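You operate a simulated robot arm through the tools that you are given. There is no shell and no other tool.

You run a simulated two-armed robot. Do the job below in one go: nothing can be reset, and whatever is moved stays where it is left.

TASK
Take the lid off the flask and lay it down on the desk.
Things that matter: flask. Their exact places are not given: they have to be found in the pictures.

The check looks at the end state, three seconds after you hand in, the way a careful person would. Anything else that was tipped, shoved, dropped, spilled or broken makes it a failure. Lids that push on must go on centred and level and be pressed home; caps that screw on are set level and turned clockwise until they are tight.

THE ROBOT
Two 7-joint arms with two-finger parallel grippers on one trunk, on a base that moves. Base frame: it is fixed to the floor where the robot stands at the start and does not move with it; the origin is under the middle of the robot, x ahead of it, y to its left, z up. Units: m, rad, N and s.
The left shoulder is at the start at [0.05, 0.165, 1.08], the right one opposite. With the tool pointing down near the work surface each hand reaches from about 0.22 to 0.7 m from the robot's upright axis, wherever it stands, measured 20 degrees to its own side. Places, roughly: flask [1.75, -1.25, 0.75]. Payload 3.91 kg a hand.
The tool frame of a hand sits at the grasp point between the pads (the TCP): z along the fingers, y along the line on which they close. The tips reach 0.03 m beyond it. Largest opening 0.11 m; finger width 0.02, thickness 0.01; the body of the gripper, 0.048 by 0.112 m, starts 0.055 m behind the TCP.
Orientation is told as [roll, pitch, yaw] about the base's x, y, z axes, in that order, counted from this pose: with the fingers straight down and closing along the base's y, the tool's x points along the base's -x, its y along +y and its z along -z.

THE INTERFACE
- The arms move only by the tool move_arm. It takes "left_increments", "right_increments" or both (then of equal length, played together; a hand with none holds still); each is a list of rows, each an object of numbers (a shift or turn left out is 0, a gripper value left out holds the last): "dx", "dy", "dz": the shift along the tool's x, y, z in m; "wx", "wy", "wz": the turn, a rotation vector about the tool's x, y, z in rad. In form: [{"dx": .., "dy": .., "dz": .., "wx": .., "wy": .., "wz": ..}, ...]. A call has 1 to 20 rows; each row is the pose to reach, as a shift and turn from the pose commanded when the call began, along the tool's axes at that moment. "left_hand" and "right_hand" are, for a hand that has rows, the finger opening in m, from 0 to 0.11, set as the call begins (left out, the last holds). Rows are played at 5 a second. More than 0.05 m and 0.15 rad between two rows, or a gripper value outside its range, and nothing of the call is played. A pose out of reach is approached as far as the arm can. The call stops where the force on the tool passes 40 N (or 10 N more than at its start, if that is more) or the arm is blocked; 0.2 s more then pass. Each finger travels about 0.045 m/s and halts on what it meets, pressing with about 45 N; the grip force reading is that of the motor and also rises with nothing between the fingers. The clock runs only during rows and for 0.2 s after the last one: add rows that repeat a pose to give the fingers time. It gives the time, the measured TCP pose, the force on the tool (base axes), the opening and the grip force at its end, in the units of the frame above (readings bear some noise), with the torque about the TCP (base axes, N m) and any sound that the robot's microphone picked up.
- Cameras (640 x 400 px; columns grow to the right, rows downward): "scene" is now at [0.1186, 0.0086, 1.2603]; the picture's right is [0.08, -1.00, 0.00], its down [-0.46, -0.04, -0.89] and it looks along [0.88, 0.07, -0.46] (base axes); focal length 239 px, centre (320, 200). "left" rides on the left gripper at [0.072, -0.017, -0.103] in its tool frame; the picture's right is [0.23, 0.97, 0.00], its down [-0.76, 0.18, -0.62] and it looks along [-0.61, 0.14, 0.78] (tool axes); focal length 222 px, centre (320, 200). "right" rides on the right gripper at [0.072, 0.017, -0.103] in its tool frame; the picture's right is [-0.23, 0.97, 0.00], its down [-0.76, -0.18, -0.62] and it looks along [-0.61, -0.14, 0.78] (tool axes); focal length 222 px, centre (320, 200).
- capture(camera): a new picture of that camera. It takes no simulated time.
- raise_lower(by): slides the trunk up (or, below 0, down) by that many m; the arms and the scene camera ride with it, the base frame stays. It gives what a move gives, with no picture.
- steer(legs): drives the robot by 1 to 6 legs, each [ahead, left, turn to the left] in m, m and rad, along the robot's own axes; the way and the turn of a leg run together, so that a leg with both is an arc; at most 1.5 m and 3.142 rad a leg. The arms and the cameras ride along, it lands a little off, and it stops where it bumps. It gives what a move gives.
- pan_tilt(pan, tilt): turns the head with the scene camera to pan (to the left, within 1.396 rad either way) and tilt (down, from -0.506 to 1.204), counted from straight ahead of the robot. It gives what a move gives.
- locate(camera, pixels): there is no depth. For up to 12 entries [column, row, z] of the newest picture of that camera ("zoom" is the newest enlarged one), the place [x, y] in the base frame at which the ray of that pixel passes the height z, good to about 0.002 m. It takes no simulated time.
- enlarge(camera, box): a new picture of the part [left, top, right, bottom] of that camera's present view, enlarged. It takes no simulated time.
- close_job(): hands the job in; it is judged then, once.

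Unless the task says otherwise, let go and move clear before handing in.

The tools are called after "Request:" as a command line: name --argument value ..., lists and objects as JSON in quotes. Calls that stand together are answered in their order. move_arm: Moves the arms, as the interface text tells. Its arguments: {"type":"object","properties":{"left_increments":{"type":"array","items":{"type":"object","properties":{"dx":{"type":"number"},"dy":{"type":"number"},"dz":{"type":"number"},"wx":{"type":"number"},"wy":{"type":"number"},"wz":{"type":"number"}}}},"left_hand":{"type":"number"},"right_increments":{"type":"array","items":{"type":"object","properties":{"dx":{"type":"number"},"dy":{"type":"number"},"dz":{"type":"number"},"wx":{"type":"number"},"wy":{"type":"number"},"wz":{"type":"number"}}}},"right_hand":{"type":"number"}},"required":[]} The other tools are called the same way: raise_lower (by) moves the trunk up or down; steer (legs) drives the base; pan_tilt (pan, tilt) turns the head that bears the scene camera; capture (camera) takes a picture; locate (camera, pixels) gives the place at which the rays of pixels pass given heights; enlarge (camera, box) takes an enlarged picture of a part of a camera's view; close_job () hands the job in.

At the start:

```text
clock: 0.0
left_eef_pos: [0.3945, 0.1321, 1.1629]
left_tool_rot: [-0.002, -0.002, 0.0]
left_ft_force: [-0.7, 0.6, 0.2]
left_wrist_torque: [-0.03, -0.02, 0.02]
left_opening: 0.11
left_grasp_force: 0.1
right_eef_pos: [0.3325, -0.117, 1.1195]
right_tool_rot: [0.002, 0.0, -0.001]
right_ft_force: [0.2, 0.2, 0.3]
right_wrist_torque: [-0.01, 0.0, 0.05]
right_opening: 0.1098
right_grasp_force: 0.0
trunk travel left (down, up): [-0.3, 0.203]
robot x, y, heading: [0.0019, 0.0008, 0.002]
head pan, tilt (commanded): [0.077, 0.483]
```

scene: 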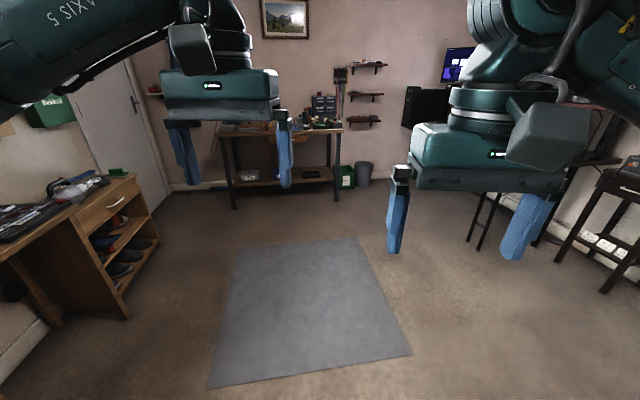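
right: 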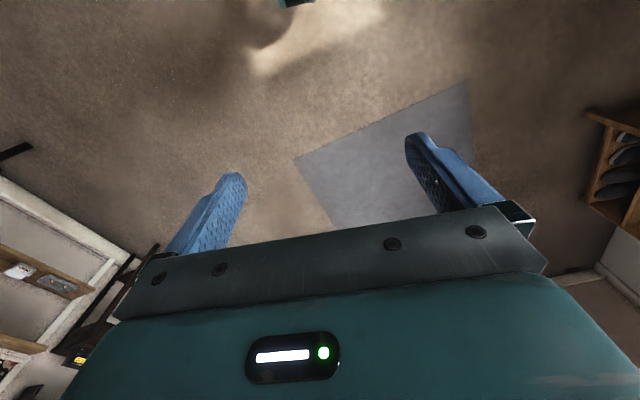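
left: 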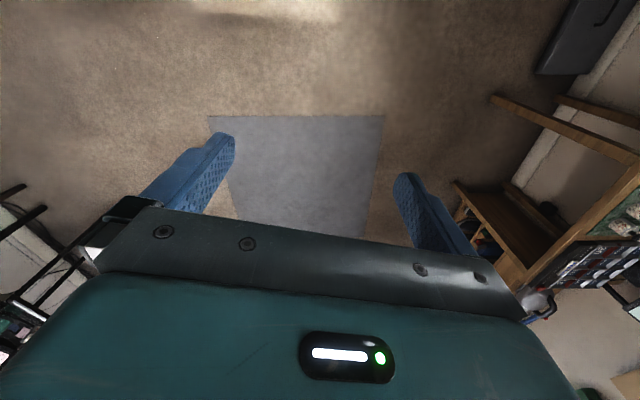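

The scene picture shows the room, with a desk to the right (around pixels 600,180) mostly hidden behind the right gripper. I'll turn the head toward the rough flask place at [1.75, -1.25].

Request:
pan_tilt --pan -0.62 --tilt 0.3

```text
clock: 1.1
left_eef_pos: [0.3954, 0.1322, 1.1619]
left_tool_rot: [0.0, -0.004, 0.0]
left_ft_force: [0.5, -0.4, -0.2]
left_wrist_torque: [0.01, 0.06, 0.01]
left_opening: 0.1099
left_grasp_force: 0.1
right_eef_pos: [0.3327, -0.1171, 1.1195]
right_tool_rot: [0.002, 0.0, 0.001]
right_ft_force: [-0.1, 0.9, 0.3]
right_wrist_torque: [0.0, 0.0, 0.0]
right_opening: 0.1103
right_grasp_force: 0.0
trunk travel left (down, up): [-0.3, 0.203]
robot x, y, heading: [-0.0006, -0.0022, 0.001]
head pan, tilt (commanded): [-0.62, 0.3]
```

The head has turned; I'll take a new scene picture to look for the flask and its desk.

Request:
capture --camera "scene"

```text
taken
```

scene: 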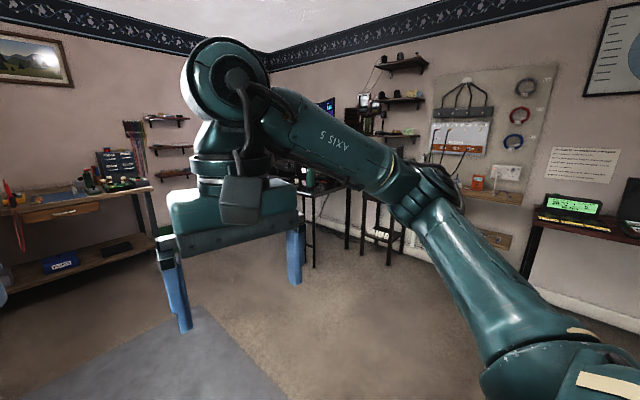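

A small dark desk appears around pixel (310,190), behind the right arm, with a green thing on it near (310,178). I'll enlarge that part.

Request:
enlarge --camera "scene" --box '[260, 90, 420, 270]'

Request:
locate --camera "scene" --pixels '[[310, 188, 0.75], [315, 266, 0.0], [313, 200, 0.7], [389, 262, 0.0], [347, 248, 0.0]]'

```text
2.22 times, centred on (340, 180) of scene
```

zoom: 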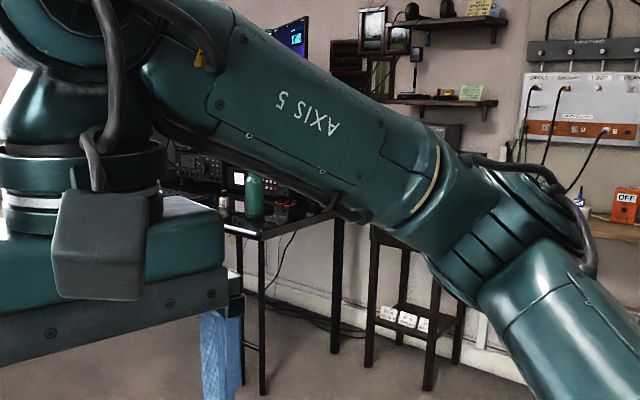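

```text
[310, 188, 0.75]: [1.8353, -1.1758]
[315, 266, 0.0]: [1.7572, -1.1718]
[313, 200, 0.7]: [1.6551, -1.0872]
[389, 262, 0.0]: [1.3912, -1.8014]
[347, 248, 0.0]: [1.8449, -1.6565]
```

The green bottle at zoom pixel (253,195) stands on a small dark desk near [1.75,-1.25]. I'll turn the robot toward it so that it shows between the two grippers, and drive a bit nearer.

Request:
steer --legs '[[0, 0, -0.62], [0.5, 0, 0]]'

Request:
pan_tilt --pan 0.0 --tilt 0.4

Request:
capture --camera "scene"

```text
clock: 5.7
left_eef_pos: [0.7992, -0.4198, 1.1629]
left_tool_rot: [0.0, 0.0, -0.629]
left_ft_force: [0.1, 0.0, 0.8]
left_wrist_torque: [-0.03, 0.01, -0.01]
left_opening: 0.1099
left_grasp_force: 0.1
right_eef_pos: [0.6023, -0.5842, 1.1192]
right_tool_rot: [0.002, 0.0, -0.628]
right_ft_force: [0.8, -0.7, -0.5]
right_wrist_torque: [-0.02, 0.03, -0.01]
right_opening: 0.11
right_grasp_force: 0.1
trunk travel left (down, up): [-0.3, 0.203]
robot x, y, heading: [0.4033, -0.2941, -0.628]
head pan, tilt (commanded): [-0.62, 0.3]
```

```text
clock: 6.7
left_eef_pos: [0.7998, -0.4192, 1.1643]
left_tool_rot: [0.002, 0.0, -0.631]
left_ft_force: [-0.6, -1.2, 0.1]
left_wrist_torque: [0.01, -0.02, 0.03]
left_opening: 0.11
left_grasp_force: 0.1
right_eef_pos: [0.602, -0.5835, 1.1198]
right_tool_rot: [0.002, 0.0, -0.631]
right_ft_force: [-0.3, 0.6, 0.7]
right_wrist_torque: [-0.01, 0.02, 0.01]
right_opening: 0.1098
right_grasp_force: 0.0
trunk travel left (down, up): [-0.3, 0.203]
robot x, y, heading: [0.4028, -0.2929, -0.629]
head pan, tilt (commanded): [0.0, 0.4]
```

```text
taken
```

scene: 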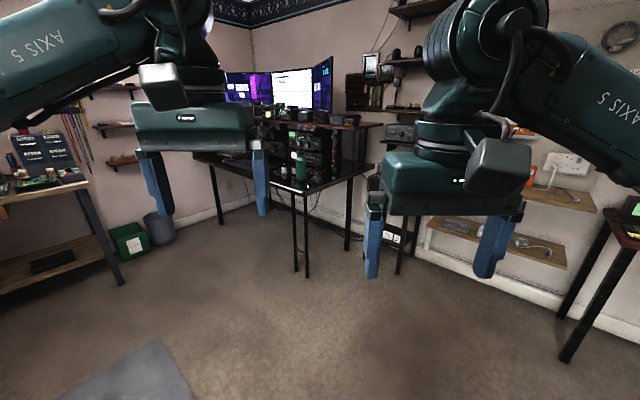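

The desk (front corner near pixel (300,190)) and the green flask at about (301,168) are now visible between the grippers. I'll enlarge and locate the desk edges.

Request:
enlarge --camera "scene" --box '[240, 90, 400, 210]'

Request:
locate --camera "scene" --pixels '[[301, 180, 0.75], [308, 277, 0.0], [297, 272, 0.0], [348, 250, 0.0], [222, 223, 0.0], [301, 194, 0.75], [374, 167, 0.75], [193, 155, 0.75]]'

```text
3.33 times, centred on (320, 150) of scene
```

zoom: 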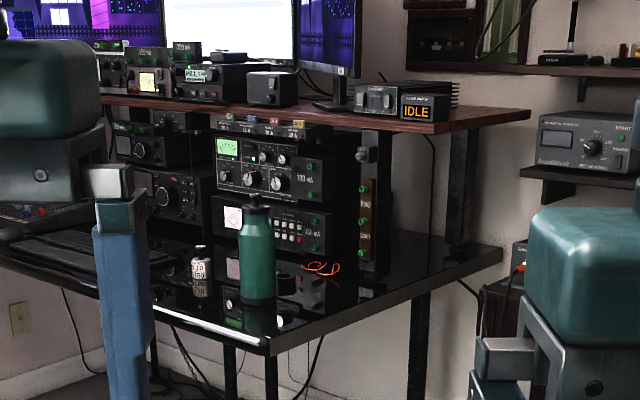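

```text
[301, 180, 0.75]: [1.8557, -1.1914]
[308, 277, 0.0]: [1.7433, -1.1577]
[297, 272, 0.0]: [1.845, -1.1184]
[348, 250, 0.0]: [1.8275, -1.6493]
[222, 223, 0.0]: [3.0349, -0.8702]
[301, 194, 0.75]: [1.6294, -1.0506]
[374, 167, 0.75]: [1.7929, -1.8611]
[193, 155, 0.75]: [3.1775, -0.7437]
```

The flask (body at zoom (257,265), black lid near (256,205)) stands near the desk's corner, with a can to its left at zoom (200,272), orange wire to its right and black boxes behind. I'll drive about 0.65 m nearer, aiming at it, to look closely.

Request:
steer --legs '[[0.65, 0.0, 0.06]]'

Request:
pan_tilt --pan 0.0 --tilt 0.55

Request:
capture --camera "scene"

```text
clock: 10.3
left_eef_pos: [1.3463, -0.7642, 1.1637]
left_tool_rot: [0.0, -0.002, -0.567]
left_ft_force: [-0.1, -0.7, 0.2]
left_wrist_torque: [0.01, 0.02, 0.01]
left_opening: 0.1099
left_grasp_force: 0.0
right_eef_pos: [1.1602, -0.939, 1.1199]
right_tool_rot: [0.002, 0.0, -0.57]
right_ft_force: [-0.4, -0.3, -0.4]
right_wrist_torque: [0.01, 0.0, 0.01]
right_opening: 0.11
right_grasp_force: 0.0
trunk travel left (down, up): [-0.3, 0.203]
robot x, y, heading: [0.9441, -0.6632, -0.571]
head pan, tilt (commanded): [0.0, 0.4]
```

```text
clock: 11.1
left_eef_pos: [1.3461, -0.7639, 1.1639]
left_tool_rot: [-0.002, -0.002, -0.567]
left_ft_force: [-0.3, 0.0, -0.2]
left_wrist_torque: [0.01, 0.01, 0.0]
left_opening: 0.1103
left_grasp_force: 0.0
right_eef_pos: [1.1597, -0.9388, 1.1212]
right_tool_rot: [0.002, 0.0, -0.57]
right_ft_force: [-0.3, -0.3, -0.2]
right_wrist_torque: [0.01, 0.01, 0.01]
right_opening: 0.11
right_grasp_force: 0.1
trunk travel left (down, up): [-0.3, 0.203]
robot x, y, heading: [0.9418, -0.6612, -0.568]
head pan, tilt (commanded): [0.0, 0.55]
```

```text
taken
```

scene: 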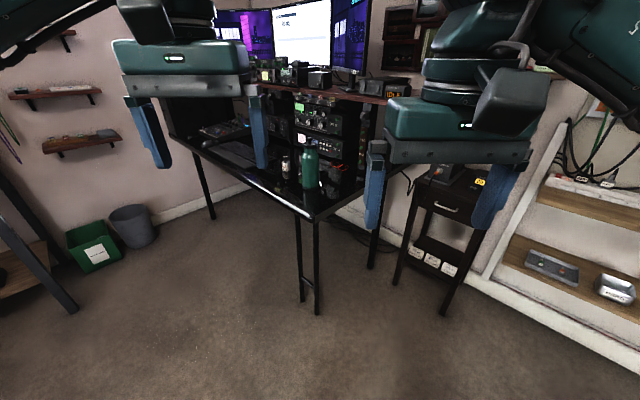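

Now the flask is at about (310,168), base near (310,187), and the desk corner at about (315,220). I'll enlarge the flask region and locate the key points.

Request:
enlarge --camera "scene" --box '[260, 120, 370, 225]'

Request:
locate --camera "scene" --pixels '[[317, 315, 0.0], [302, 302, 0.0], [371, 268, 0.0], [314, 220, 0.72], [314, 220, 0.7], [310, 187, 0.72], [310, 187, 0.7], [409, 162, 0.72], [165, 137, 0.72], [212, 219, 0.0]]'

```text
3.81 times, centred on (315, 172) of scene
```

zoom: 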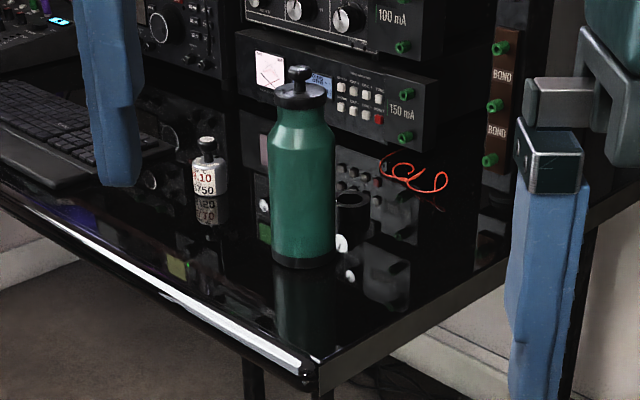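

```text
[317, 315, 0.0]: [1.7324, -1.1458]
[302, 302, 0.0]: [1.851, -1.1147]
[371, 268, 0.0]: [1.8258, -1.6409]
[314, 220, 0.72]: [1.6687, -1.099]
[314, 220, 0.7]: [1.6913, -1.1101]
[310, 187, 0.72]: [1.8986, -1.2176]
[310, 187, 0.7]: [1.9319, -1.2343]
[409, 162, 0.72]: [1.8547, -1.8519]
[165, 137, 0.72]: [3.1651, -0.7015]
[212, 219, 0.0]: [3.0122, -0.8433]
```

The lid is a black disc with a knob on top (zoom (300,85)); a small labelled bottle stands left of the flask, and a small black ring-like thing behind-right at (350,212). Comparing the two views, the desk top is near z≈0.75 and the flask about 1.05 m from the robot. I'll drive 0.3 m nearer and look again.

Request:
steer --legs '[[0.3, 0.0, 0.04]]'

Request:
pan_tilt --pan 0.0 --tilt 0.65

Request:
capture --camera "scene"

```text
clock: 13.1
left_eef_pos: [1.608, -0.909, 1.1628]
left_tool_rot: [0.001, 0.0, -0.534]
left_ft_force: [1.4, 0.4, -0.3]
left_wrist_torque: [0.01, 0.01, 0.0]
left_opening: 0.1102
left_grasp_force: 0.0
right_eef_pos: [1.427, -1.0914, 1.1189]
right_tool_rot: [0.003, 0.0, -0.535]
right_ft_force: [0.1, 0.0, 0.4]
right_wrist_torque: [-0.01, 0.05, 0.02]
right_opening: 0.1101
right_grasp_force: 0.1
trunk travel left (down, up): [-0.3, 0.203]
robot x, y, heading: [1.1985, -0.8221, -0.534]
head pan, tilt (commanded): [0.0, 0.55]
```

```text
clock: 13.8
left_eef_pos: [1.6065, -0.9096, 1.1632]
left_tool_rot: [0.0, -0.002, -0.534]
left_ft_force: [0.7, -0.6, 0.0]
left_wrist_torque: [-0.02, 0.0, -0.02]
left_opening: 0.1098
left_grasp_force: 0.2
right_eef_pos: [1.4259, -1.0909, 1.1194]
right_tool_rot: [0.001, -0.003, -0.533]
right_ft_force: [0.4, -0.3, 0.5]
right_wrist_torque: [-0.01, 0.01, 0.01]
right_opening: 0.11
right_grasp_force: 0.1
trunk travel left (down, up): [-0.3, 0.203]
robot x, y, heading: [1.2019, -0.8199, -0.531]
head pan, tilt (commanded): [0.0, 0.649]
```

```text
taken
```

scene: 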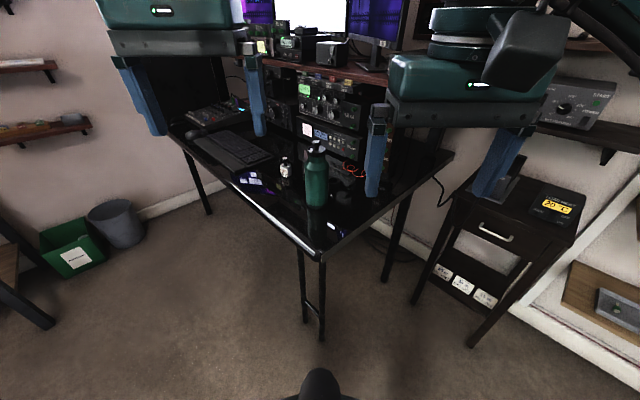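

Flask is now at pixel (316,178), base near (316,206). I'll enlarge it for detail and locate key points at several heights to fix the desk height.

Request:
enlarge --camera "scene" --box '[250, 120, 390, 270]'

Request:
locate --camera "scene" --pixels '[[316, 207, 0.75], [316, 207, 0.72], [319, 260, 0.75], [319, 260, 0.72], [320, 341, 0.0], [306, 322, 0.0], [386, 281, 0.0], [320, 370, 0.0], [320, 370, 0.3], [453, 152, 0.74], [168, 128, 0.74], [315, 142, 0.98]]'

```text
2.67 times, centred on (320, 195) of scene
```

zoom: 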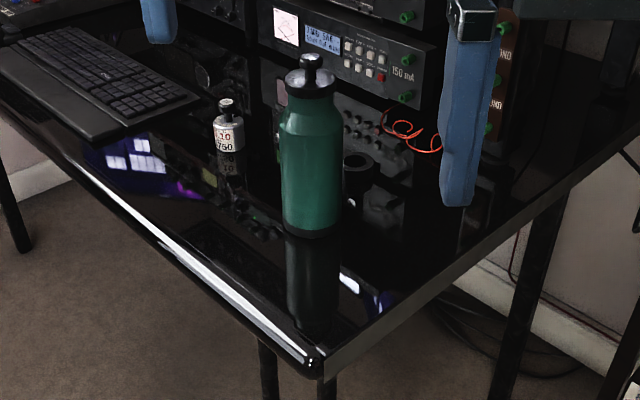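

```text
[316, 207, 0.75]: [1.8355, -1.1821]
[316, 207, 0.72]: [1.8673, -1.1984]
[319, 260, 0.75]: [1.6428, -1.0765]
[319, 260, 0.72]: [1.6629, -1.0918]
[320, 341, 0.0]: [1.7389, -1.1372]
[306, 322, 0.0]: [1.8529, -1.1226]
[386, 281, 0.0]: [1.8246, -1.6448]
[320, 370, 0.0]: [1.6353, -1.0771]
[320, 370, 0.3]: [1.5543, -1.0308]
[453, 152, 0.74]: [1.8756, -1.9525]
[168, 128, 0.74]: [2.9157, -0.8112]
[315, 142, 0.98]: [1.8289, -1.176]
```

Base of the flask sits at about (1.86,-1.19) on a desk near z=0.75, about 0.76 m from the robot. A dark round thing at (320,385) shows just ahead of the robot; I'll tilt down to see what it is before driving nearer.

Request:
pan_tilt --pan 0.0 --tilt 1.1

Request:
capture --camera "scene"

```text
clock: 14.7
left_eef_pos: [1.6063, -0.9076, 1.1625]
left_tool_rot: [-0.001, -0.003, -0.534]
left_ft_force: [0.0, 0.5, -1.1]
left_wrist_torque: [0.01, 0.0, 0.02]
left_opening: 0.11
left_grasp_force: 0.1
right_eef_pos: [1.4271, -1.0905, 1.1202]
right_tool_rot: [0.001, -0.003, -0.534]
right_ft_force: [0.3, 1.0, 0.4]
right_wrist_torque: [0.0, 0.01, 0.01]
right_opening: 0.11
right_grasp_force: 0.0
trunk travel left (down, up): [-0.3, 0.203]
robot x, y, heading: [1.199, -0.8207, -0.53]
head pan, tilt (commanded): [0.0, 1.1]
```

```text
taken
```

scene: 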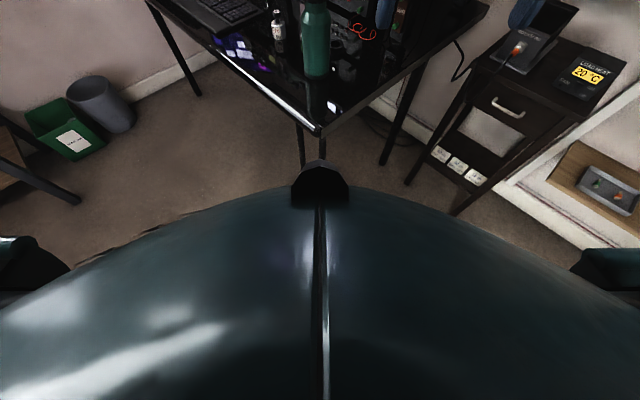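

That's the robot's own chest, so the floor ahead is free. The flask is only ~0.16 m from the desk's long edge, which gives more room than the corner, so I'll turn to face that edge and slide left to stand in front of it.

Request:
steer --legs '[[0, 0, -0.8], [-0.11, 0, 0], [0, 0.54, 0]]'

Request:
pan_tilt --pan 0.0 --tilt 0.65

Request:
capture --camera "scene"

```text
clock: 22.8
left_eef_pos: [1.9256, -0.9365, 1.1634]
left_tool_rot: [-0.001, -0.002, -1.326]
left_ft_force: [0.1, -0.2, -0.5]
left_wrist_torque: [-0.02, 0.04, 0.02]
left_opening: 0.11
left_grasp_force: 0.1
right_eef_pos: [1.668, -0.936, 1.1192]
right_tool_rot: [0.002, -0.002, -1.328]
right_ft_force: [0.0, 0.4, 0.5]
right_wrist_torque: [-0.01, -0.02, -0.01]
right_opening: 0.1101
right_grasp_force: 0.0
trunk travel left (down, up): [-0.3, 0.203]
robot x, y, heading: [1.701, -0.5877, -1.327]
head pan, tilt (commanded): [0.0, 1.1]
```

```text
clock: 23.7
left_eef_pos: [1.9242, -0.9366, 1.1638]
left_tool_rot: [0.0, -0.002, -1.329]
left_ft_force: [0.1, 0.2, 0.0]
left_wrist_torque: [0.01, -0.01, 0.0]
left_opening: 0.11
left_grasp_force: 0.0
right_eef_pos: [1.6683, -0.936, 1.1196]
right_tool_rot: [0.001, -0.003, -1.329]
right_ft_force: [0.2, 0.5, 0.2]
right_wrist_torque: [0.0, -0.03, -0.01]
right_opening: 0.11
right_grasp_force: 0.1
trunk travel left (down, up): [-0.3, 0.203]
robot x, y, heading: [1.7006, -0.5842, -1.328]
head pan, tilt (commanded): [0.0, 0.649]
```

```text
taken
```

scene: 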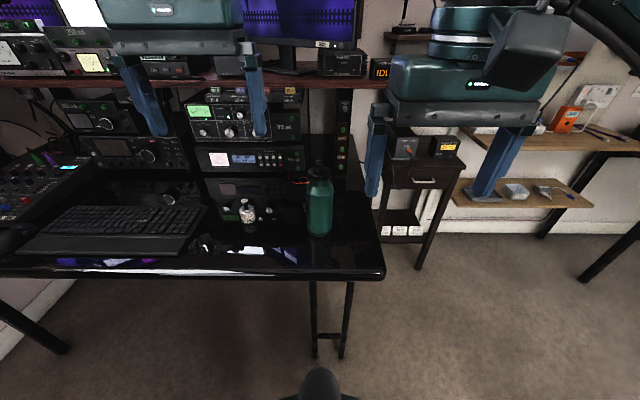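

Now the flask is straight ahead at (319,205), base near (319,236), with the small bottle left at (247,212). I'll enlarge and locate.

Request:
enlarge --camera "scene" --box '[220, 130, 390, 290]'

Request:
locate --camera "scene" --pixels '[[319, 236, 0.75], [319, 236, 0.74], [319, 163, 0.96], [385, 277, 0.74], [260, 279, 0.74], [248, 223, 0.75], [300, 172, 0.88], [300, 198, 0.75], [375, 85, 1.1], [390, 88, 1.1], [345, 357, 0.0], [314, 357, 0.0]]'

```text
2.50 times, centred on (305, 210) of scene
```

zoom: 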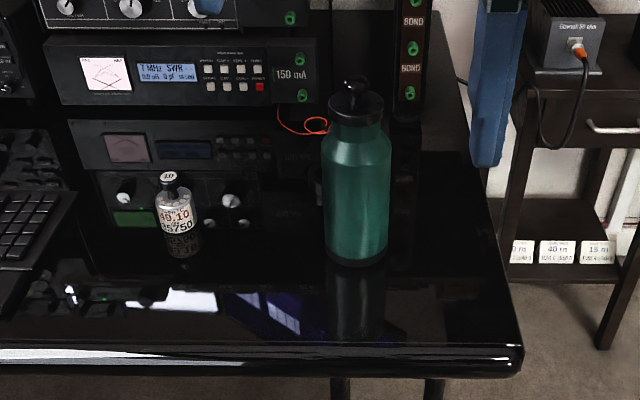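

```text
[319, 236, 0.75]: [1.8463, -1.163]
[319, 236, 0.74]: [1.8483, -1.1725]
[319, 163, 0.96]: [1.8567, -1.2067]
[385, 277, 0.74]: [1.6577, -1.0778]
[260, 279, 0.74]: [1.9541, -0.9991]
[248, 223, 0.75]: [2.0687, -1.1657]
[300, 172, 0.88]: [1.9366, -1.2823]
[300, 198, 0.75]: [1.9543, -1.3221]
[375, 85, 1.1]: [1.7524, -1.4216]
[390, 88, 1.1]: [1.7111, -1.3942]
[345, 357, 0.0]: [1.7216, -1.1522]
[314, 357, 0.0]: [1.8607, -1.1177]
```

The views agree on a flask axis near (1.854,-1.196), desk top z≈0.75, knob top z≈0.966, straight ahead at 0.63 m. I'll close in by 0.08 m and take sharp zooms of the lid.

Request:
steer --legs '[[0.08, 0.0, 0.0]]'

Request:
capture --camera "scene"

Request:
enlarge --camera "scene" --box '[290, 160, 350, 200]'

```text
clock: 24.8
left_eef_pos: [1.9428, -1.0166, 1.1633]
left_tool_rot: [0.001, -0.003, -1.328]
left_ft_force: [-0.5, -0.1, -0.4]
left_wrist_torque: [0.03, -0.02, -0.01]
left_opening: 0.1098
left_grasp_force: 0.1
right_eef_pos: [1.6875, -1.015, 1.1182]
right_tool_rot: [0.002, 0.002, -1.33]
right_ft_force: [0.1, -0.1, 1.2]
right_wrist_torque: [0.07, -0.01, 0.0]
right_opening: 0.1099
right_grasp_force: 0.1
trunk travel left (down, up): [-0.3, 0.203]
robot x, y, heading: [1.718, -0.6627, -1.334]
head pan, tilt (commanded): [0.0, 0.649]
```

```text
taken
```

scene: 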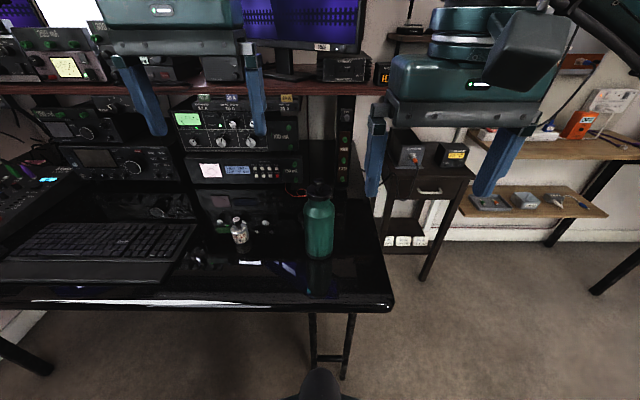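

```text
10.00 times, centred on (320, 180) of scene
```

zoom: 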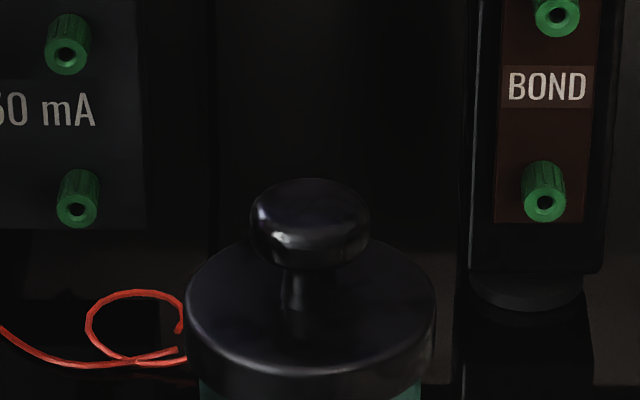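

The zoom shows a smooth black disc lid (~55 mm) with a mushroom knob (~26 mm) on a thin stem: a pull-off lid. I'll steady the flask body with the left hand and pull with the right; first I turn the left hand a little and shift the right one aside.

Request:
move_arm --left_increments '[{"dx": -0.011, "dy": -0.012, "dz": 0.021, "wz": 0.117}, {"dx": -0.022, "dy": -0.024, "dz": 0.042, "wz": 0.233}, {"dx": -0.033, "dy": -0.035, "dz": 0.063, "wz": 0.35}]' --right_increments '[{"dy": -0.025}, {"dy": -0.05}, {"dy": -0.07}]'

```text
clock: 25.6
left_eef_pos: [1.9172, -1.0585, 1.1007]
left_tool_rot: [0.001, -0.002, -1.682]
left_ft_force: [0.4, -0.1, -0.5]
left_wrist_torque: [-0.02, 0.0, 0.01]
left_opening: 0.1099
left_grasp_force: 0.0
right_eef_pos: [1.6185, -1.0324, 1.1189]
right_tool_rot: [0.003, 0.001, -1.327]
right_ft_force: [0.6, -0.4, 0.3]
right_wrist_torque: [-0.02, 0.01, 0.02]
right_opening: 0.11
right_grasp_force: 0.0
trunk travel left (down, up): [-0.3, 0.203]
robot x, y, heading: [1.7204, -0.6627, -1.33]
head pan, tilt (commanded): [0.0, 0.649]
```

The left hand turned to yaw −1.68 cleanly. Now I pitch it so its fingers point ahead and 30° downward.

Request:
move_arm --left_increments '[{"wy": -0.131}, {"wy": -0.262}, {"wy": -0.393}, {"wy": -0.524}, {"wy": -0.654}, {"wy": -0.785}, {"wy": -0.916}, {"wy": -1.047}]'

Request:
capture --camera "scene"

Request:
capture --camera "left"

```text
clock: 27.4
left_eef_pos: [1.917, -1.0571, 1.1012]
left_tool_rot: [-0.003, -1.052, -1.678]
left_ft_force: [-0.1, 0.3, 0.2]
left_wrist_torque: [0.01, 0.01, -0.01]
left_opening: 0.1103
left_grasp_force: 0.0
right_eef_pos: [1.6195, -1.032, 1.1198]
right_tool_rot: [0.001, -0.003, -1.328]
right_ft_force: [0.5, -1.0, 0.5]
right_wrist_torque: [-0.01, 0.01, 0.0]
right_opening: 0.11
right_grasp_force: 0.1
trunk travel left (down, up): [-0.3, 0.203]
robot x, y, heading: [1.7237, -0.6646, -1.332]
head pan, tilt (commanded): [0.0, 0.649]
```

```text
taken
```

scene: 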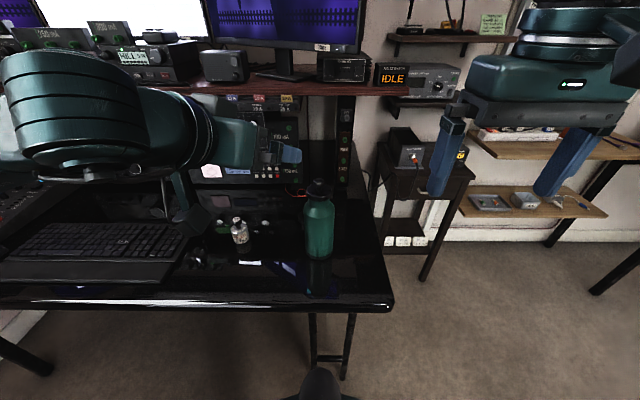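

```text
taken
```

left: 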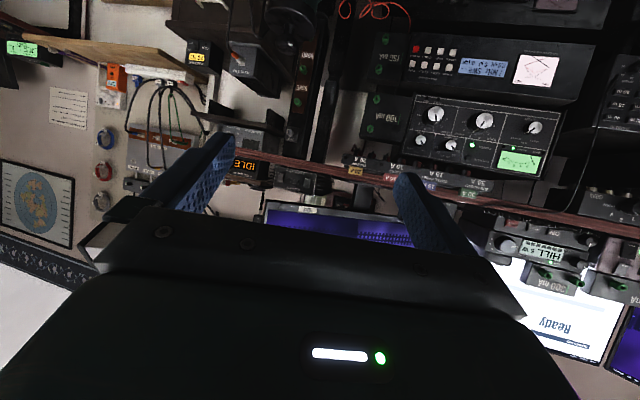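

Left hand is pitched as wanted. Let me re-locate the flask with the newest scene picture (base front near (319,259), knob near (319,184)).

Request:
enlarge --camera "scene" --box '[288, 170, 352, 270]'

Request:
locate --camera "scene" --pixels '[[319, 259, 0.75], [305, 230, 0.83], [334, 230, 0.83], [319, 200, 0.945], [319, 183, 0.96], [240, 243, 0.75], [296, 192, 0.75]]'

```text
4.00 times, centred on (320, 220) of scene
```

zoom: 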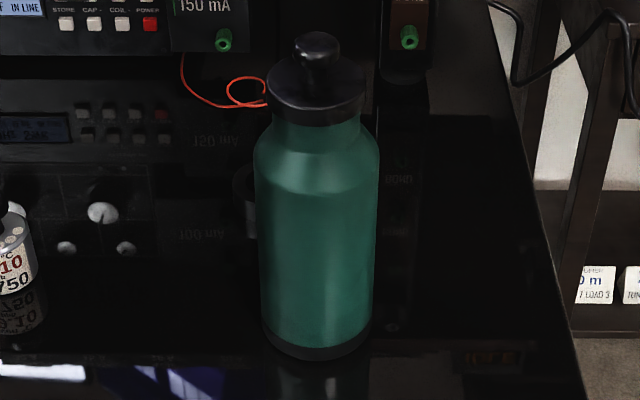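

```text
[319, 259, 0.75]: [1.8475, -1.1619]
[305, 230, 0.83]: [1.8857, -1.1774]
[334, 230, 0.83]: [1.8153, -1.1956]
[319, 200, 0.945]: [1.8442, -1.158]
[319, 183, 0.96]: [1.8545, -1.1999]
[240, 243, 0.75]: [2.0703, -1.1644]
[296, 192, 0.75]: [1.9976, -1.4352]
```

The flask axis works out at about (1.855,-1.199), body ~78 mm wide, lid disc z≈0.931–0.948, knob z≈0.953–0.967. I'll bring the left hand to a pre-grasp point about 0.085 m in front of the flask.

Request:
move_arm --left_increments '[{"dx": 0.0311, "dy": -0.0093, "dz": 0.0325}, {"dx": 0.0623, "dy": -0.0186, "dz": 0.065}, {"dx": 0.0934, "dy": -0.0279, "dz": 0.0974}, {"dx": 0.1246, "dy": -0.0372, "dz": 0.13}, {"dx": 0.1557, "dy": -0.0465, "dz": 0.1624}, {"dx": 0.1557, "dy": -0.0465, "dz": 0.1624}]' --left_hand 0.11

Request:
capture --camera "scene"

Request:
capture --camera "left"

```text
clock: 28.8
left_eef_pos: [1.8663, -1.1125, 0.8933]
left_tool_rot: [0.001, -1.048, -1.677]
left_ft_force: [-0.3, 0.2, 0.2]
left_wrist_torque: [0.01, 0.0, -0.01]
left_opening: 0.1102
left_grasp_force: 0.0
left hand out of reach, approached as far as the arm can: row 5, 6
right_eef_pos: [1.6196, -1.0324, 1.1187]
right_tool_rot: [0.002, -0.003, -1.328]
right_ft_force: [0.1, -0.2, 0.3]
right_wrist_torque: [0.02, 0.01, -0.04]
right_opening: 0.1099
right_grasp_force: 0.1
trunk travel left (down, up): [-0.3, 0.203]
robot x, y, heading: [1.7199, -0.6675, -1.323]
head pan, tilt (commanded): [0.0, 0.649]
```

```text
taken
```

scene: 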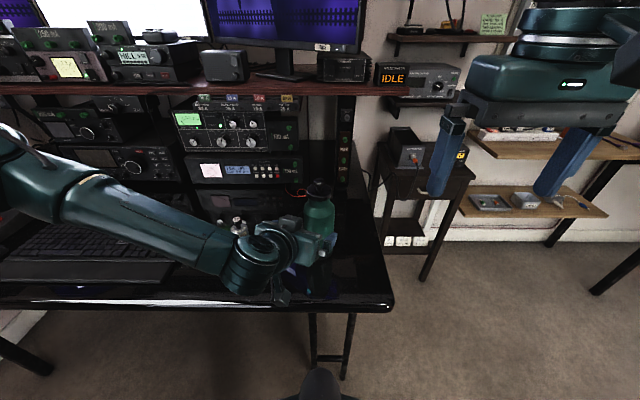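

```text
taken
```

left: 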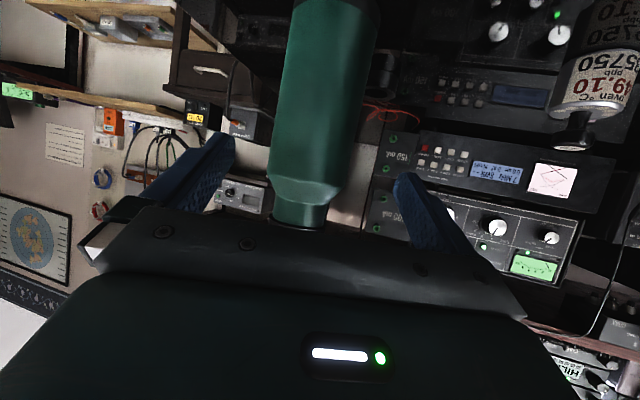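

The left hand stopped at z=0.893 (reach limit just short of target), centred on the flask as seen in the left picture (flask at (320,120)). The forearm passes near the small bottle at scene (238,226); I'll zoom there before going on.

Request:
enlarge --camera "scene" --box '[200, 170, 350, 320]'

Request:
locate --camera "scene" --pixels '[[238, 222, 0.82], [319, 183, 0.96]]'

```text
2.67 times, centred on (275, 245) of scene
```

zoom: 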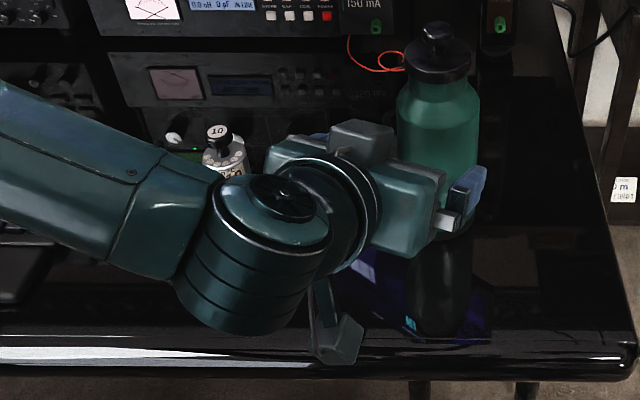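

```text
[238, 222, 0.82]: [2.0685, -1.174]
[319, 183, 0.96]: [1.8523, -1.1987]
```

The bottle stands well beyond the forearm (which runs over the desk's front edge at z≈1.0), so there is room. I'll lower the trunk by 0.04 m to bring the left hand to about z=0.85 without bending the arm further.

Request:
raise_lower --by -0.04

Request:
capture --camera "left"

Request:
capture --camera "scene"

```text
clock: 29.6
left_eef_pos: [1.866, -1.1109, 0.855]
left_tool_rot: [0.001, -1.048, -1.678]
left_ft_force: [-0.4, 0.4, 0.7]
left_wrist_torque: [0.0, 0.0, 0.0]
left_opening: 0.1101
left_grasp_force: 0.0
right_eef_pos: [1.6194, -1.0322, 1.0799]
right_tool_rot: [0.003, -0.003, -1.329]
right_ft_force: [0.0, -0.5, -1.1]
right_wrist_torque: [-0.02, 0.0, 0.0]
right_opening: 0.11
right_grasp_force: 0.1
trunk travel left (down, up): [-0.26, 0.243]
robot x, y, heading: [1.7214, -0.6635, -1.332]
head pan, tilt (commanded): [0.0, 0.649]
```

```text
taken
```

left: 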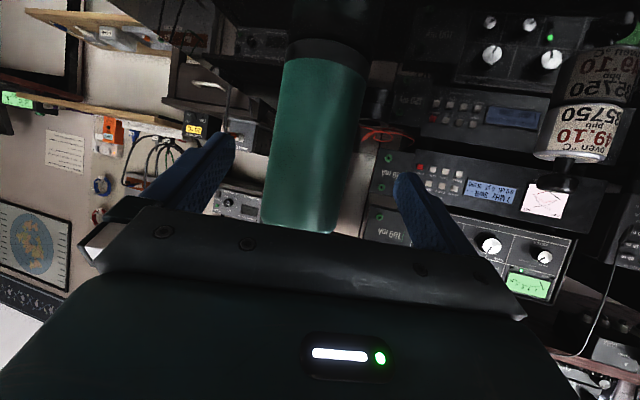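

```text
taken
```

scene: 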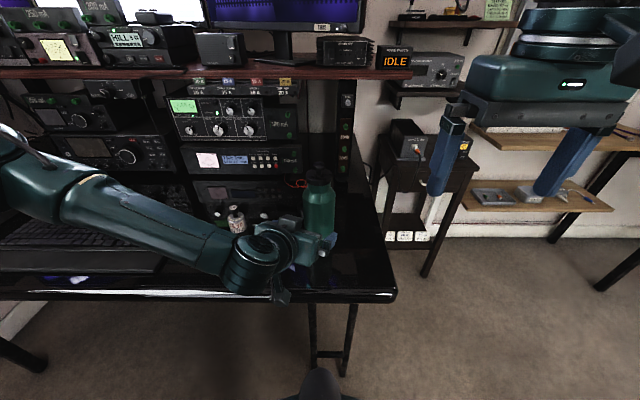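

The left picture shows the flask centred between the fingertips (tips near (228,140) and (405,180), flask spanning 268–350). I'll move the open hand 0.076 m level forward around the body.

Request:
move_arm --left_increments '[{"dx": -0.0095, "dy": -0.0004, "dz": 0.0164}, {"dx": -0.019, "dy": -0.0008, "dz": 0.0328}, {"dx": -0.0284, "dy": -0.0011, "dz": 0.0492}, {"dx": -0.0379, "dy": -0.0015, "dz": 0.0656}, {"dx": -0.0379, "dy": -0.0015, "dz": 0.0656}]' --left_hand 0.11

Request:
capture --camera "left"

Request:
enlarge --camera "scene" --box '[200, 150, 360, 310]'

```text
clock: 30.8
left_eef_pos: [1.8582, -1.1872, 0.8549]
left_tool_rot: [0.001, -1.048, -1.679]
left_ft_force: [-0.1, -0.5, -0.4]
left_wrist_torque: [-0.02, -0.03, -0.02]
left_opening: 0.1102
left_grasp_force: 0.0
right_eef_pos: [1.6188, -1.0317, 1.0796]
right_tool_rot: [0.003, -0.002, -1.33]
right_ft_force: [0.0, -0.7, -0.7]
right_wrist_torque: [-0.04, -0.01, 0.02]
right_opening: 0.1098
right_grasp_force: 0.1
trunk travel left (down, up): [-0.26, 0.243]
robot x, y, heading: [1.7183, -0.6648, -1.334]
head pan, tilt (commanded): [0.0, 0.649]
```

```text
taken
```

left: 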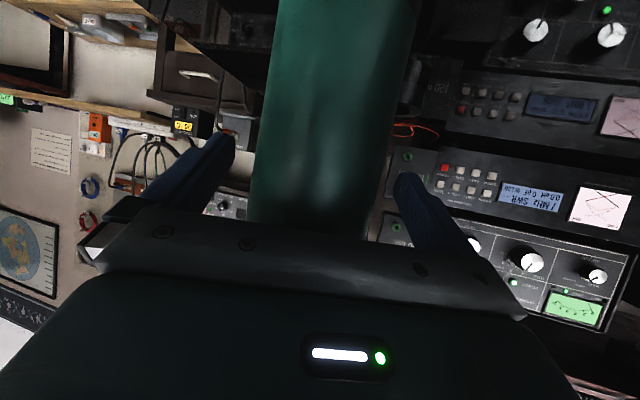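

```text
2.50 times, centred on (280, 230) of scene
```

zoom: 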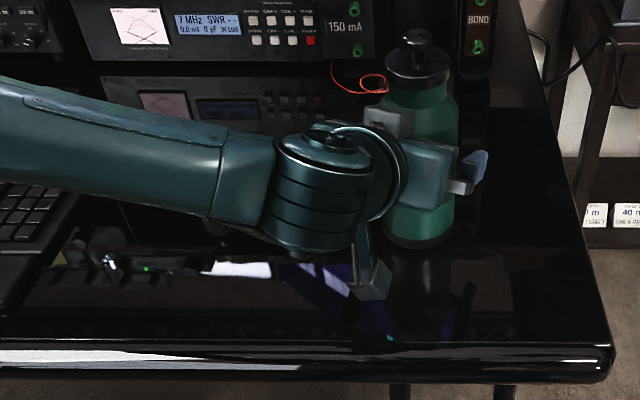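

The hand is around the body with no contact force. I'll close the left fingers gently onto the body and hold the pose.

Request:
move_arm --left_increments '[{"dx": 0}, {"dx": 0}, {"dx": 0}, {"dx": 0}, {"dx": 0}, {"dx": 0}]' --left_hand 0.06

Request:
capture --camera "left"

Request:
capture --camera "scene"

Request:
enlarge --camera "scene" --box '[280, 150, 360, 270]'

```text
clock: 32.2
left_eef_pos: [1.8584, -1.1856, 0.8558]
left_tool_rot: [0.003, -1.049, -1.682]
left_ft_force: [-2.6, 0.5, 1.3]
left_wrist_torque: [0.0, 0.07, 0.02]
left_opening: 0.0723
left_grasp_force: 44.8
right_eef_pos: [1.6191, -1.0315, 1.0794]
right_tool_rot: [0.003, -0.001, -1.332]
right_ft_force: [0.4, -0.4, 0.5]
right_wrist_torque: [0.01, -0.01, -0.01]
right_opening: 0.1102
right_grasp_force: 0.0
trunk travel left (down, up): [-0.26, 0.243]
robot x, y, heading: [1.722, -0.6658, -1.334]
head pan, tilt (commanded): [0.0, 0.649]
```

```text
taken
```

left: 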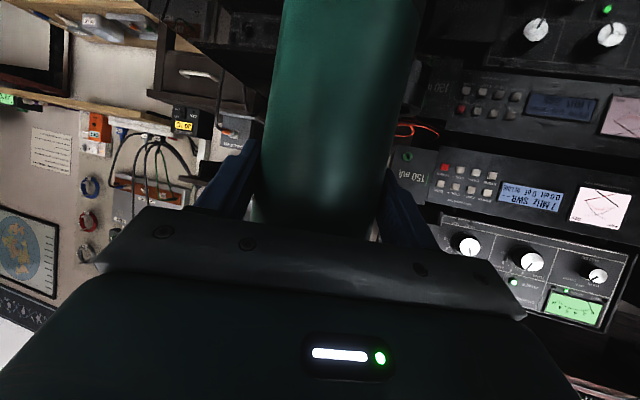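

```text
taken
```

scene: 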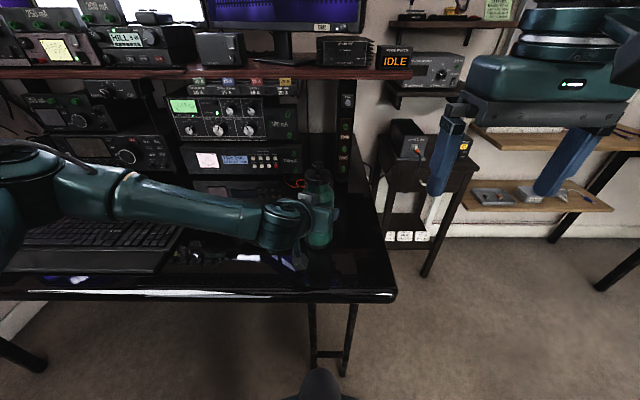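

```text
3.33 times, centred on (320, 210) of scene
```

zoom: 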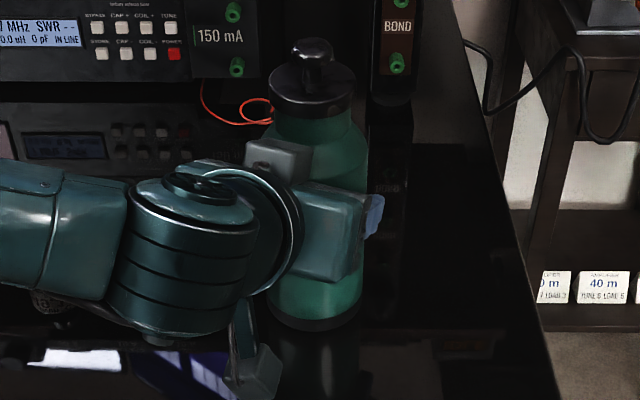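

Left hand grips the body (opening 0.072, 45 N), and the flask stands upright. Now I bring the right hand above the lid at z≈1.11, and locate the knob precisely from the zoom (knob (313,60), disc edges (269,88)/(355,88)).

Request:
locate --camera "zoom" --pixels '[[313, 52, 0.965], [313, 65, 0.96], [269, 88, 0.946], [355, 88, 0.946], [312, 118, 0.933]]'

Request:
move_arm --right_increments '[{"dx": -0.0312, "dy": 0.0271, "dz": -0.0043}, {"dx": -0.0624, "dy": 0.0542, "dz": -0.0086}, {"dx": -0.0936, "dy": 0.0813, "dz": -0.0129}, {"dx": -0.1249, "dy": 0.1084, "dz": -0.0171}, {"dx": -0.1561, "dy": 0.1355, "dz": -0.0214}, {"dx": -0.1873, "dy": 0.1626, "dz": -0.0257}, {"dx": -0.2185, "dy": 0.1897, "dz": -0.03}, {"dx": -0.2185, "dy": 0.1897, "dz": -0.03}]' --right_hand 0.11

Request:
capture --camera "right"

Request:
capture --camera "scene"

```text
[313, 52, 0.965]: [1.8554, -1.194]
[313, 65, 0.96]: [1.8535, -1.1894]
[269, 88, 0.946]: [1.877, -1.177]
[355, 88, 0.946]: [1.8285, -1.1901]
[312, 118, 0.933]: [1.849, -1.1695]
```

```text
clock: 34.0
left_eef_pos: [1.8563, -1.188, 0.8565]
left_tool_rot: [0.001, -1.048, -1.678]
left_ft_force: [-1.6, -1.4, -0.1]
left_wrist_torque: [-0.2, -0.05, -0.05]
left_opening: 0.0725
left_grasp_force: 45.4
right_eef_pos: [1.8525, -1.1987, 1.1102]
right_tool_rot: [0.001, -0.002, -1.328]
right_ft_force: [-0.1, 0.3, -0.4]
right_wrist_torque: [0.01, 0.01, -0.03]
right_opening: 0.1098
right_grasp_force: 0.0
trunk travel left (down, up): [-0.26, 0.243]
robot x, y, heading: [1.7199, -0.6636, -1.331]
head pan, tilt (commanded): [0.0, 0.649]
```

```text
taken
```

right: 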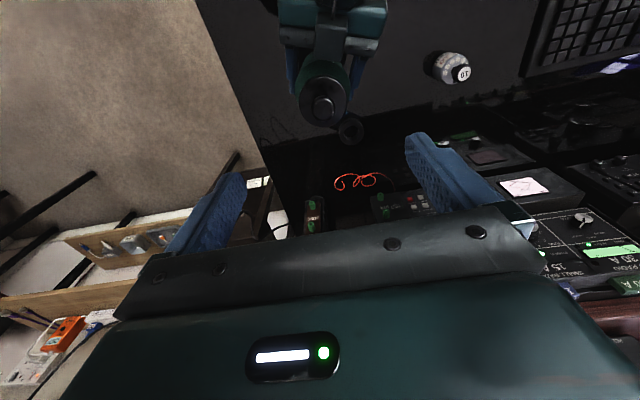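

```text
taken
```

scene: 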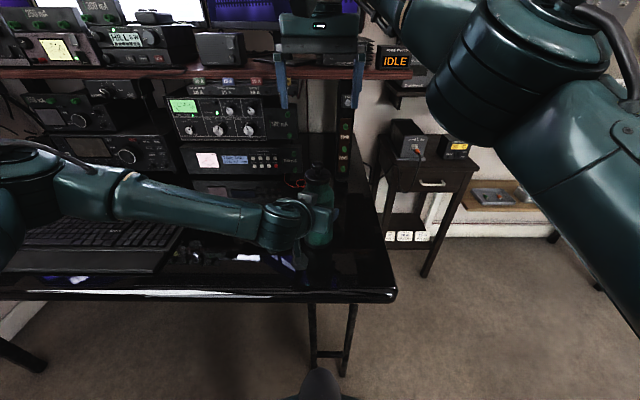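

The right camera shows the lid and knob at about (323,105), slightly ahead of... I'll enlarge and locate to fix the knob centre.

Request:
enlarge --camera "right" --box '[270, 40, 400, 150]'

Request:
locate --camera "right" --pixels '[[323, 108, 0.965], [323, 93, 0.946], [300, 93, 0.946], [348, 93, 0.946], [323, 124, 0.935]]'

```text
3.64 times, centred on (335, 95) of right
```

zoom: 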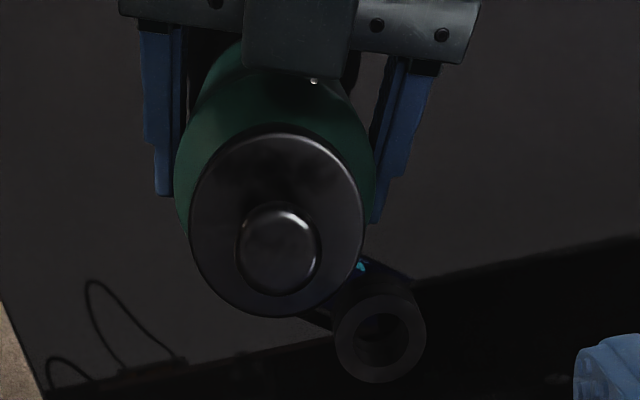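

```text
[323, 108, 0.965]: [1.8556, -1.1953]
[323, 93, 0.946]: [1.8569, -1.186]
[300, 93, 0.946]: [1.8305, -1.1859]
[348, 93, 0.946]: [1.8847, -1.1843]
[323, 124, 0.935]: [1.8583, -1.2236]
```

Both views agree on a knob axis of about (1.856,-1.196); the little black ring beside the flask is on the desk, well below the fingers. I'll descend with a narrower opening until the tips are just above the disc (TCP z≈0.984).

Request:
move_arm --right_increments '[{"dx": 0.002, "dy": 0.002, "dz": 0.03}, {"dx": 0.0024, "dy": 0.0025, "dz": 0.06}, {"dx": 0.0024, "dy": 0.0025, "dz": 0.085}, {"dx": 0.0024, "dy": 0.0025, "dz": 0.105}, {"dx": 0.0024, "dy": 0.0025, "dz": 0.12}, {"dx": 0.0024, "dy": 0.0025, "dz": 0.126}, {"dx": 0.0024, "dy": 0.0025, "dz": 0.126}]' --right_hand 0.06

Request:
capture --camera "right"

Request:
enlarge --camera "scene" --box '[270, 110, 370, 230]'

```text
clock: 35.6
left_eef_pos: [1.8591, -1.1869, 0.856]
left_tool_rot: [0.003, -1.049, -1.677]
left_ft_force: [0.2, 1.9, 1.0]
left_wrist_torque: [-0.07, -0.26, 0.05]
left_opening: 0.072
left_grasp_force: 45.3
right_eef_pos: [1.8569, -1.1957, 0.9841]
right_tool_rot: [0.001, -0.003, -1.33]
right_ft_force: [0.5, 0.5, -0.3]
right_wrist_torque: [0.0, -0.02, 0.01]
right_opening: 0.0603
right_grasp_force: 0.0
trunk travel left (down, up): [-0.26, 0.243]
robot x, y, heading: [1.72, -0.6625, -1.329]
head pan, tilt (commanded): [0.0, 0.649]
```

```text
taken
```

right: 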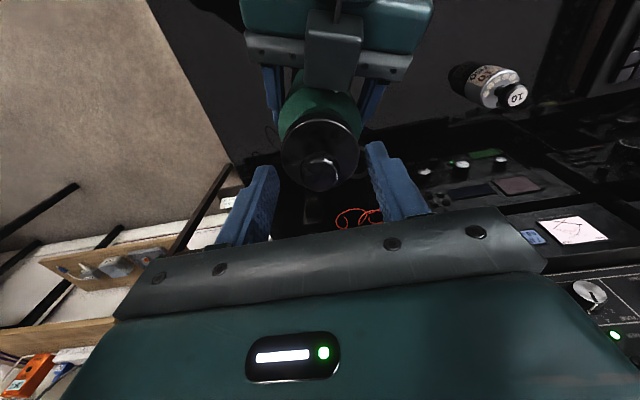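

```text
3.33 times, centred on (320, 170) of scene
```

zoom: 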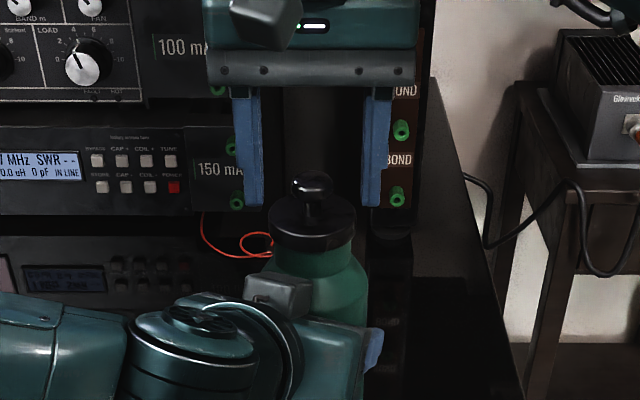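

The knob is midway between the fingertips (tips at zoom (255,205) and (372,205), knob (312,190)), with the tips just above the disc. I'll close the right fingers on the knob.

Request:
move_arm --right_increments '[{"dx": 0}, {"dx": 0}, {"dx": 0}, {"dx": 0}, {"dx": 0}, {"dx": 0}]' --right_hand 0.01

Request:
enlarge --camera "scene" --box '[270, 110, 370, 230]'

Request:
capture --camera "right"

```text
clock: 37.0
left_eef_pos: [1.8579, -1.1867, 0.8556]
left_tool_rot: [0.001, -1.048, -1.681]
left_ft_force: [-0.2, 1.4, 1.3]
left_wrist_torque: [-0.05, -0.31, 0.03]
left_opening: 0.0723
left_grasp_force: 45.0
right_eef_pos: [1.8568, -1.1968, 0.9831]
right_tool_rot: [0.002, -0.003, -1.329]
right_ft_force: [1.0, -0.6, -0.9]
right_wrist_torque: [0.02, -0.03, 0.06]
right_opening: 0.0221
right_grasp_force: 45.5
trunk travel left (down, up): [-0.26, 0.243]
robot x, y, heading: [1.722, -0.6619, -1.329]
head pan, tilt (commanded): [0.0, 0.649]
```

```text
3.33 times, centred on (320, 170) of scene
```

zoom: 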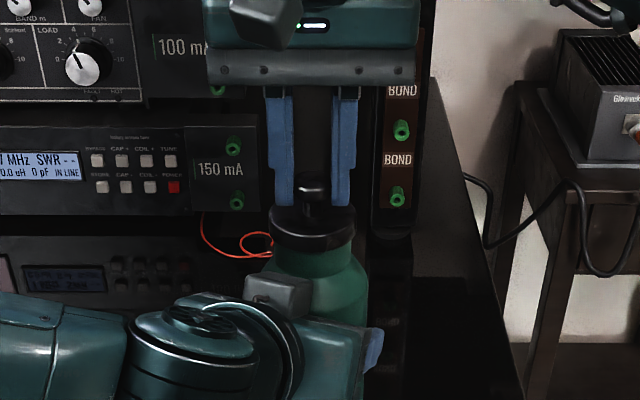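

```text
taken
```

right: 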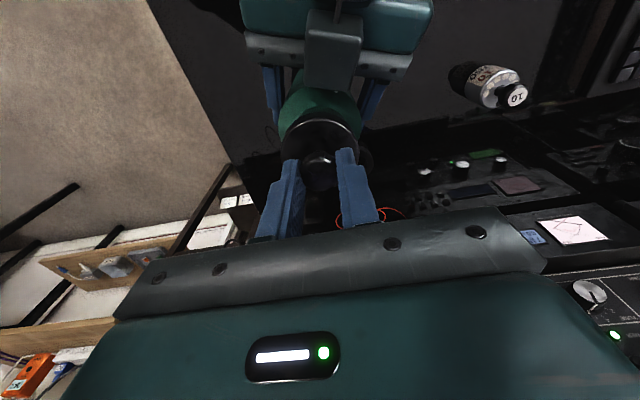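

The knob is gripped (opening 0.022, 45 N). I'll pull straight up slowly, 3 mm per row, and watch the force.

Request:
move_arm --right_increments '[{"dz": -0.002}, {"dz": -0.004}, {"dz": -0.006}, {"dz": -0.008}, {"dz": -0.01}]'

Request:
enlarge --camera "scene" --box '[270, 110, 370, 230]'

```text
clock: 38.2
left_eef_pos: [1.8567, -1.1864, 0.8566]
left_tool_rot: [0.001, -1.051, -1.678]
left_ft_force: [0.3, 1.9, 1.3]
left_wrist_torque: [-0.1, -0.14, 0.03]
left_opening: 0.0721
left_grasp_force: 44.9
right_eef_pos: [1.8573, -1.1965, 0.9954]
right_tool_rot: [0.002, -0.002, -1.33]
right_ft_force: [-0.4, -0.6, -0.5]
right_wrist_torque: [0.01, -0.02, -0.01]
right_opening: 0.0222
right_grasp_force: 44.6
trunk travel left (down, up): [-0.26, 0.243]
robot x, y, heading: [1.7234, -0.6617, -1.333]
head pan, tilt (commanded): [0.0, 0.649]
heard: snap
```

```text
3.33 times, centred on (320, 170) of scene
```

zoom: 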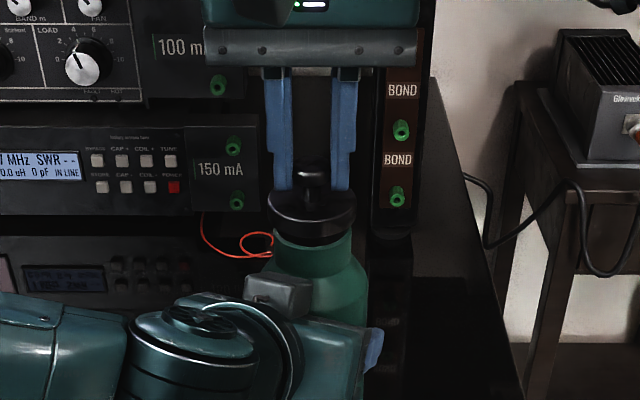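

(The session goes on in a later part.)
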